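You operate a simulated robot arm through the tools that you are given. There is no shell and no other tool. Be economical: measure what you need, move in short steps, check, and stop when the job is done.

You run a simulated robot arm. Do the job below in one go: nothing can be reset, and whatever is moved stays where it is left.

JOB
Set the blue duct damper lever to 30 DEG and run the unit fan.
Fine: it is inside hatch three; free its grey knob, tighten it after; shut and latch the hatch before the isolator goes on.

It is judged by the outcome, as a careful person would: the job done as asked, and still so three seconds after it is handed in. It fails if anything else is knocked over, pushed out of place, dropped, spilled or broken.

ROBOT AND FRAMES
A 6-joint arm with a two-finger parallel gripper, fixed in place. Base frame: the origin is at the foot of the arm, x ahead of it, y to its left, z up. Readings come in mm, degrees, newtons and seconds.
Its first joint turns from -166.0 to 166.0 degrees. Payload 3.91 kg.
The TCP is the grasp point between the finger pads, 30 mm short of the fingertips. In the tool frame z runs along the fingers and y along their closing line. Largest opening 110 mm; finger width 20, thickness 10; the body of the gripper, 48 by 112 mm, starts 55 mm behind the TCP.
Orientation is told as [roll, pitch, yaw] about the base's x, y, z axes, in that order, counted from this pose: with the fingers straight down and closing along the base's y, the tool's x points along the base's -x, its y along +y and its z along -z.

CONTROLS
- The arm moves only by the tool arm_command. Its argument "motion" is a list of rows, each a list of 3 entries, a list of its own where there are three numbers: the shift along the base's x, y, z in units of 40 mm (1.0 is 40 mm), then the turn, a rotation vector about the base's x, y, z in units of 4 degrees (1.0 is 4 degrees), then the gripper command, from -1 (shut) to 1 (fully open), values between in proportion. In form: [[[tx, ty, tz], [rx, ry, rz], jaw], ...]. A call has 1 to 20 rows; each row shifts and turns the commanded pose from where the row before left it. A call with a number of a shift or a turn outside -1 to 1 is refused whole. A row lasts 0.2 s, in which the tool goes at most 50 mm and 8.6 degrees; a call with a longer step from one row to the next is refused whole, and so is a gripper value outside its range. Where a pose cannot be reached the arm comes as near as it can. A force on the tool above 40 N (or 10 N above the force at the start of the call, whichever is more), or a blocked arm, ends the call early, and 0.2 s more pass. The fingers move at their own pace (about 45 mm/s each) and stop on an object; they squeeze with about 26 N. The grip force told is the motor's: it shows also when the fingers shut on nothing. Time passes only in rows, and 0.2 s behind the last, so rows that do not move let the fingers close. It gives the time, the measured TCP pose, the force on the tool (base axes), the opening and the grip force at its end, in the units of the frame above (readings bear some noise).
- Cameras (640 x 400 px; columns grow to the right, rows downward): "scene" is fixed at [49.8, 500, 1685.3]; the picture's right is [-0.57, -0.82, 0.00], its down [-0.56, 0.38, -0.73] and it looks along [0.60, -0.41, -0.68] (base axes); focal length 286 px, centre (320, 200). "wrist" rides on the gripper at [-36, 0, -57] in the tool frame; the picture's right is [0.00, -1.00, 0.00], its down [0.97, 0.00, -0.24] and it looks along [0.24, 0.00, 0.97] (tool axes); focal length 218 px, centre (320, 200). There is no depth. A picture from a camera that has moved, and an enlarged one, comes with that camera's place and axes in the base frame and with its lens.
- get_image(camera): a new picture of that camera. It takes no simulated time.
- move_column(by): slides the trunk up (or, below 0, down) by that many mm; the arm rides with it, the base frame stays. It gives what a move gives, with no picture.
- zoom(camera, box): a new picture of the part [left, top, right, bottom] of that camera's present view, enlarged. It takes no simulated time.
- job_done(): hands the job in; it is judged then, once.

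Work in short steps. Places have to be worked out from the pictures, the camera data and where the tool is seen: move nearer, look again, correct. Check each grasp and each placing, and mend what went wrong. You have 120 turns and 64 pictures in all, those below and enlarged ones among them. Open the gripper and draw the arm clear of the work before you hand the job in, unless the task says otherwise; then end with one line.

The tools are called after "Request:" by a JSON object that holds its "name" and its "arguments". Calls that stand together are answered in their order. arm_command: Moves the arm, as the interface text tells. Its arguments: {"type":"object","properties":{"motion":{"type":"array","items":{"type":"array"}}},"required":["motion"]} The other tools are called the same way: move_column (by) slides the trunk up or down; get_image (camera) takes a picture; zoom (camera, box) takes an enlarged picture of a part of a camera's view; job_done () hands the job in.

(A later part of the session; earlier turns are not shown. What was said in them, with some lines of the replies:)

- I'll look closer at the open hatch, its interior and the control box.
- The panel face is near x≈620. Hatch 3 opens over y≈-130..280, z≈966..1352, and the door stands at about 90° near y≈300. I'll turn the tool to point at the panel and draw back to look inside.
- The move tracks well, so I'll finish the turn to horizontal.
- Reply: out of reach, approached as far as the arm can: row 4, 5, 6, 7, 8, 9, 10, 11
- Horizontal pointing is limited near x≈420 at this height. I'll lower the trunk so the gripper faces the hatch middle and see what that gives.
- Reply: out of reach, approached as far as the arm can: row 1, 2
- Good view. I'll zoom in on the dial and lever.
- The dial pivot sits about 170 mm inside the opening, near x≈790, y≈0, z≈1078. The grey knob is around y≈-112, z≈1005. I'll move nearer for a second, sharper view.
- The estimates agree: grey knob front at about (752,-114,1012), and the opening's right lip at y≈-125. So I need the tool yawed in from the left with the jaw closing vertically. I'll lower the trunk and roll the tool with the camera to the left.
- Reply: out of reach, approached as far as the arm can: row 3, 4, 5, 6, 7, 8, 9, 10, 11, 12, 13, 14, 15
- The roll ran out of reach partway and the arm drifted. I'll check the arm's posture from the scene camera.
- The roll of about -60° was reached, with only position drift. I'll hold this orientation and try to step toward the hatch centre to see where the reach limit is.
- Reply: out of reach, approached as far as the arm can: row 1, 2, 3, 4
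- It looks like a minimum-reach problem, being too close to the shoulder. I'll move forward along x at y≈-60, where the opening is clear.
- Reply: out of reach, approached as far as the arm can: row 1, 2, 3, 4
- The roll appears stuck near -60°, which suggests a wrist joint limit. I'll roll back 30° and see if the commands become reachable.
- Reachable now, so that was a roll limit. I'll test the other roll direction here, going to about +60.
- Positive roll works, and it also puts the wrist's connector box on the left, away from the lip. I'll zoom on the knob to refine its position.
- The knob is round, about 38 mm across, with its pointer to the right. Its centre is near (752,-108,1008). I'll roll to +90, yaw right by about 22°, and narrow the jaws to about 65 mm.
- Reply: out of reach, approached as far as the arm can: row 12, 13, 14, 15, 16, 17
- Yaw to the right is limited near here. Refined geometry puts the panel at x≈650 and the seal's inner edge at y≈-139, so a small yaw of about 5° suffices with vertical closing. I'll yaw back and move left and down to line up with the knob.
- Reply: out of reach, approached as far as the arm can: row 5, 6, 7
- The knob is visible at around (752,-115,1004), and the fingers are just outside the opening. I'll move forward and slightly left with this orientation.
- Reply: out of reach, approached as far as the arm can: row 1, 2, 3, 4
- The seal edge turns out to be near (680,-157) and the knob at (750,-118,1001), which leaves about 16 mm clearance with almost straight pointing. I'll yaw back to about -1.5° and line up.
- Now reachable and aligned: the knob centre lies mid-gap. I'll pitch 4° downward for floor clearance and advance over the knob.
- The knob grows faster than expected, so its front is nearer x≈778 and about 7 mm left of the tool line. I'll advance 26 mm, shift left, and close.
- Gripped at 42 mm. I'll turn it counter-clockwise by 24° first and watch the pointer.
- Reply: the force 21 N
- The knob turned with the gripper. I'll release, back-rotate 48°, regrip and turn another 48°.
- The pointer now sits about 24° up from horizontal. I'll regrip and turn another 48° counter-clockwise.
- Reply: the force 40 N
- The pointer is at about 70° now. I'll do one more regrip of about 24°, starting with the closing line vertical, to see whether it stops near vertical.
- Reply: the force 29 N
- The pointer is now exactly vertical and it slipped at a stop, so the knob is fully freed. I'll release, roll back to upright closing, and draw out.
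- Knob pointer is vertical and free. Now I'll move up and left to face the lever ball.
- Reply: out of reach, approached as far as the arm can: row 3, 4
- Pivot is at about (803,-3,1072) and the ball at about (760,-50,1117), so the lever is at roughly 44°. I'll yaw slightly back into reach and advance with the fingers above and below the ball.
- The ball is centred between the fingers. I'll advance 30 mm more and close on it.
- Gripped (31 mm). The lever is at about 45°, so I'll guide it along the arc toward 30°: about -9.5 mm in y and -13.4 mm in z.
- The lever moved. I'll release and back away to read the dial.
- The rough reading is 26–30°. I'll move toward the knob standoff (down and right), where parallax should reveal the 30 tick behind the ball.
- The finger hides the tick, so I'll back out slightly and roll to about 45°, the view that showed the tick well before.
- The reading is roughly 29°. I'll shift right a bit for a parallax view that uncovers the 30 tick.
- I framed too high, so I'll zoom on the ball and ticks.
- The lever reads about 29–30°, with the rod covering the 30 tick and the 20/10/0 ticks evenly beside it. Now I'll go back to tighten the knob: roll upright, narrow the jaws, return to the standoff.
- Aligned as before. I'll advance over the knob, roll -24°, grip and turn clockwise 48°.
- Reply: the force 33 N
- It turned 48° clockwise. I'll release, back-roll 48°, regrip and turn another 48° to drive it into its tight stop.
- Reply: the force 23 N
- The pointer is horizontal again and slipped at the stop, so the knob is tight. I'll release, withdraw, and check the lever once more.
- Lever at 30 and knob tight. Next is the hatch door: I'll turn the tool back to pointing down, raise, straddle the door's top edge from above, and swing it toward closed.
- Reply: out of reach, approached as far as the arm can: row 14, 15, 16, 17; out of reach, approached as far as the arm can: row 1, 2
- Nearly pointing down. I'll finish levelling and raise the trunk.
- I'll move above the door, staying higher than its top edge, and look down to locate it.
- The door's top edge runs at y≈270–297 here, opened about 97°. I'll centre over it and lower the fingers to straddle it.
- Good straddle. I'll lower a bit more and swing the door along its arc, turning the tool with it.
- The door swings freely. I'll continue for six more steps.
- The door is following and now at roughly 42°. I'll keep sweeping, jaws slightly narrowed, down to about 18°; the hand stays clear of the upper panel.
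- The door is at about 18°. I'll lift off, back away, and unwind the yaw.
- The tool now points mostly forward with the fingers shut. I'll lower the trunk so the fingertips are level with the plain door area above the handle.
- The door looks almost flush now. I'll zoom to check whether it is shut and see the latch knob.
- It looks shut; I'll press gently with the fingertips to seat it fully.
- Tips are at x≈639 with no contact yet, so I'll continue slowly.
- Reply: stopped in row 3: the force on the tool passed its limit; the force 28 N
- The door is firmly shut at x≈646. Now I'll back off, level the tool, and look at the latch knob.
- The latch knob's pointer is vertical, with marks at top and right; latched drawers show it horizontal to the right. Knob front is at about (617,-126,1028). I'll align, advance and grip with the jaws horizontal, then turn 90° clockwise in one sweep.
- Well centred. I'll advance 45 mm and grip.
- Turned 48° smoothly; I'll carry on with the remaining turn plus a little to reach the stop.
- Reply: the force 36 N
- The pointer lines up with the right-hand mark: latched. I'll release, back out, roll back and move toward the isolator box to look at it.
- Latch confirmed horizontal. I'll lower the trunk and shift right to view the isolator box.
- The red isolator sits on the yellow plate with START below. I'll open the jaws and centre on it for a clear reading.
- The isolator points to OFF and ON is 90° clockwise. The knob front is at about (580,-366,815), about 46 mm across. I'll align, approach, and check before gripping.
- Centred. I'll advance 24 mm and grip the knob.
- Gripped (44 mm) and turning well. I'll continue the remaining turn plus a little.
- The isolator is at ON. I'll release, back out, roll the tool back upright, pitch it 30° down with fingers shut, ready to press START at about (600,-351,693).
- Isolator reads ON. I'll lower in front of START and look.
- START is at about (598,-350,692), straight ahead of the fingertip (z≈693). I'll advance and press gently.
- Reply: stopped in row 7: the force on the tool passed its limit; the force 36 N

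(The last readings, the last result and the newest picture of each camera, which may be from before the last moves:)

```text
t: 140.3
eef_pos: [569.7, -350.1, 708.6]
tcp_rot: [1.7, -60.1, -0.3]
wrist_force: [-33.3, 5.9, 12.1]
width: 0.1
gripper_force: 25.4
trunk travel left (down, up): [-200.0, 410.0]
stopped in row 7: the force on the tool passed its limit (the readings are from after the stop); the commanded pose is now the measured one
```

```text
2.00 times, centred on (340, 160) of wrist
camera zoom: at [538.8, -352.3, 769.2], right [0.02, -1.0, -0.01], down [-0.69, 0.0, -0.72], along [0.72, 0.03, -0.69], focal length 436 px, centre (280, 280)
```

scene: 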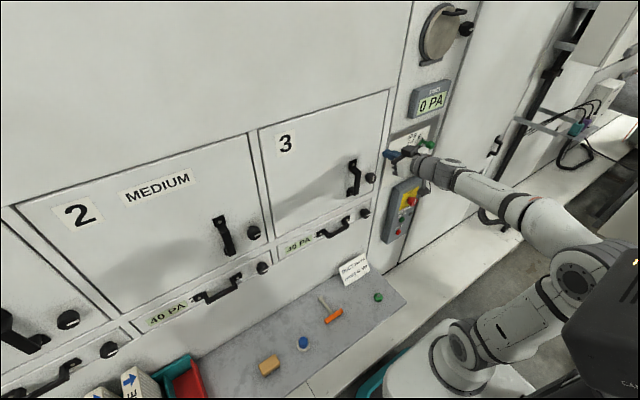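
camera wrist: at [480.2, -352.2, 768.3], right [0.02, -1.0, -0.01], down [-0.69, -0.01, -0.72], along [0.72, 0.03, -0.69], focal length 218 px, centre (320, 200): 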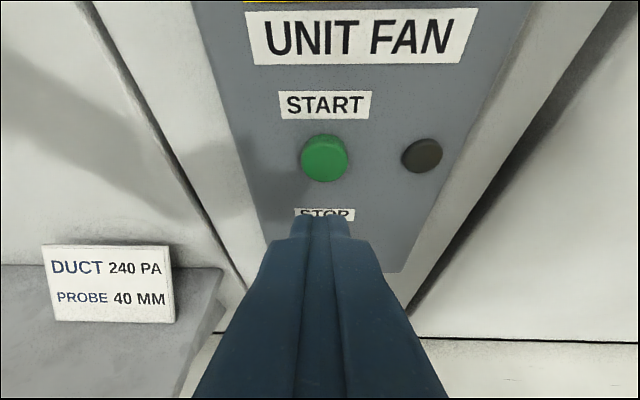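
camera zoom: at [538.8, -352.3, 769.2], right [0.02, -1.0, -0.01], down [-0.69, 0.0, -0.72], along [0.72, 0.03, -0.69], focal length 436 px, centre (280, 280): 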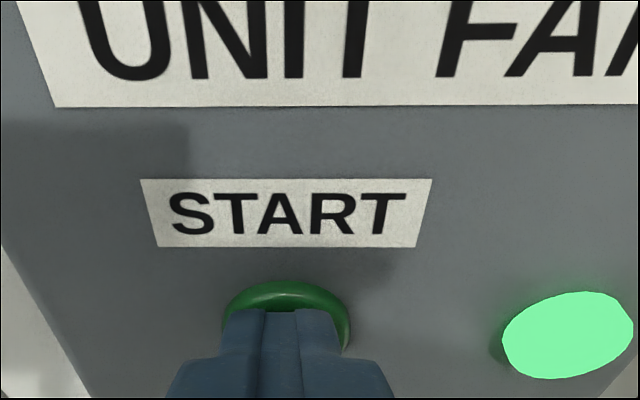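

The lamp is lit green, so the fan is running. I'll back straight out, open the gripper, and check everything in the scene view.

Request:
{"name": "arm_command", "arguments": {"motion": [[[-0.5, 0, 0], [0, 0, 0], -1], [[-0.8, 0, 0], [0, 0, 0], -1], [[-0.3, 0, 0.4], [0, 0.5, 0], 0], [[0, 0, 0.8], [0, 0.5, 0], 0.5], [[0, 0, 0.8], [0, 0, 0], 1], [[0, 0, 0.8], [0, 0, 0], 1], [[-0.5, 0, 0.6], [0, 0, 0], 1], [[-0.5, 0, 0.6], [0, 0, 0], 1]]}}

Request:
{"name": "get_image", "arguments": {"camera": "scene"}}

Request:
{"name": "zoom", "arguments": {"camera": "scene", "box": [330, 80, 460, 250]}}

```text
t: 142.1
eef_pos: [468.2, -350.3, 867.6]
tcp_rot: [1.6, -56.1, -0.2]
wrist_force: [-0.3, -0.2, -0.6]
width: 110.0
gripper_force: 0.1
trunk travel left (down, up): [-200.0, 410.0]
```

```text
3 pictures are left
```

scene: 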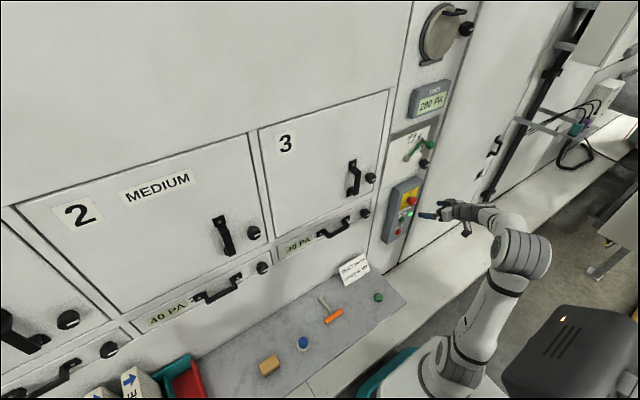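

```text
2.35 times, centred on (395, 165) of scene
camera zoom: at [49.8, 500.0, 1685.3], right [-0.57, -0.82, 0.0], down [-0.56, 0.38, -0.73], along [0.6, -0.41, -0.68], focal length 673 px, centre (144, 282)
```

zoom: 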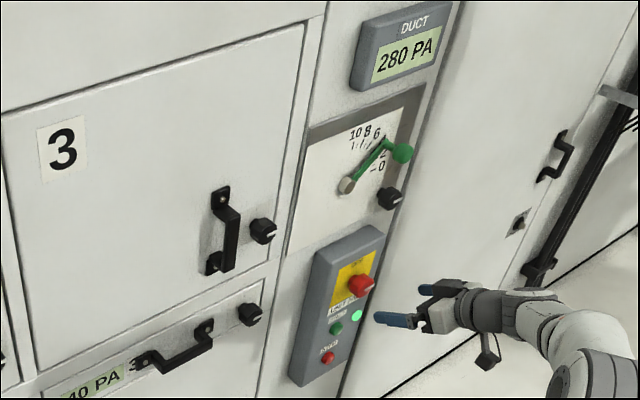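

The fan is running with its lamp lit and the display at 280 PA. Hatch 3 is shut and latched, the isolator is at ON, and the arm is clear with the gripper open, so I'm handing in.

Request:
{"name": "job_done", "arguments": {}}

```text
The job is handed in.
```

The blue damper lever is at about 30 DEG (my camera readings were 29–30°) with its grey knob re-tightened; hatch 3 is shut and latched, and the isolator is ON with the unit fan running.
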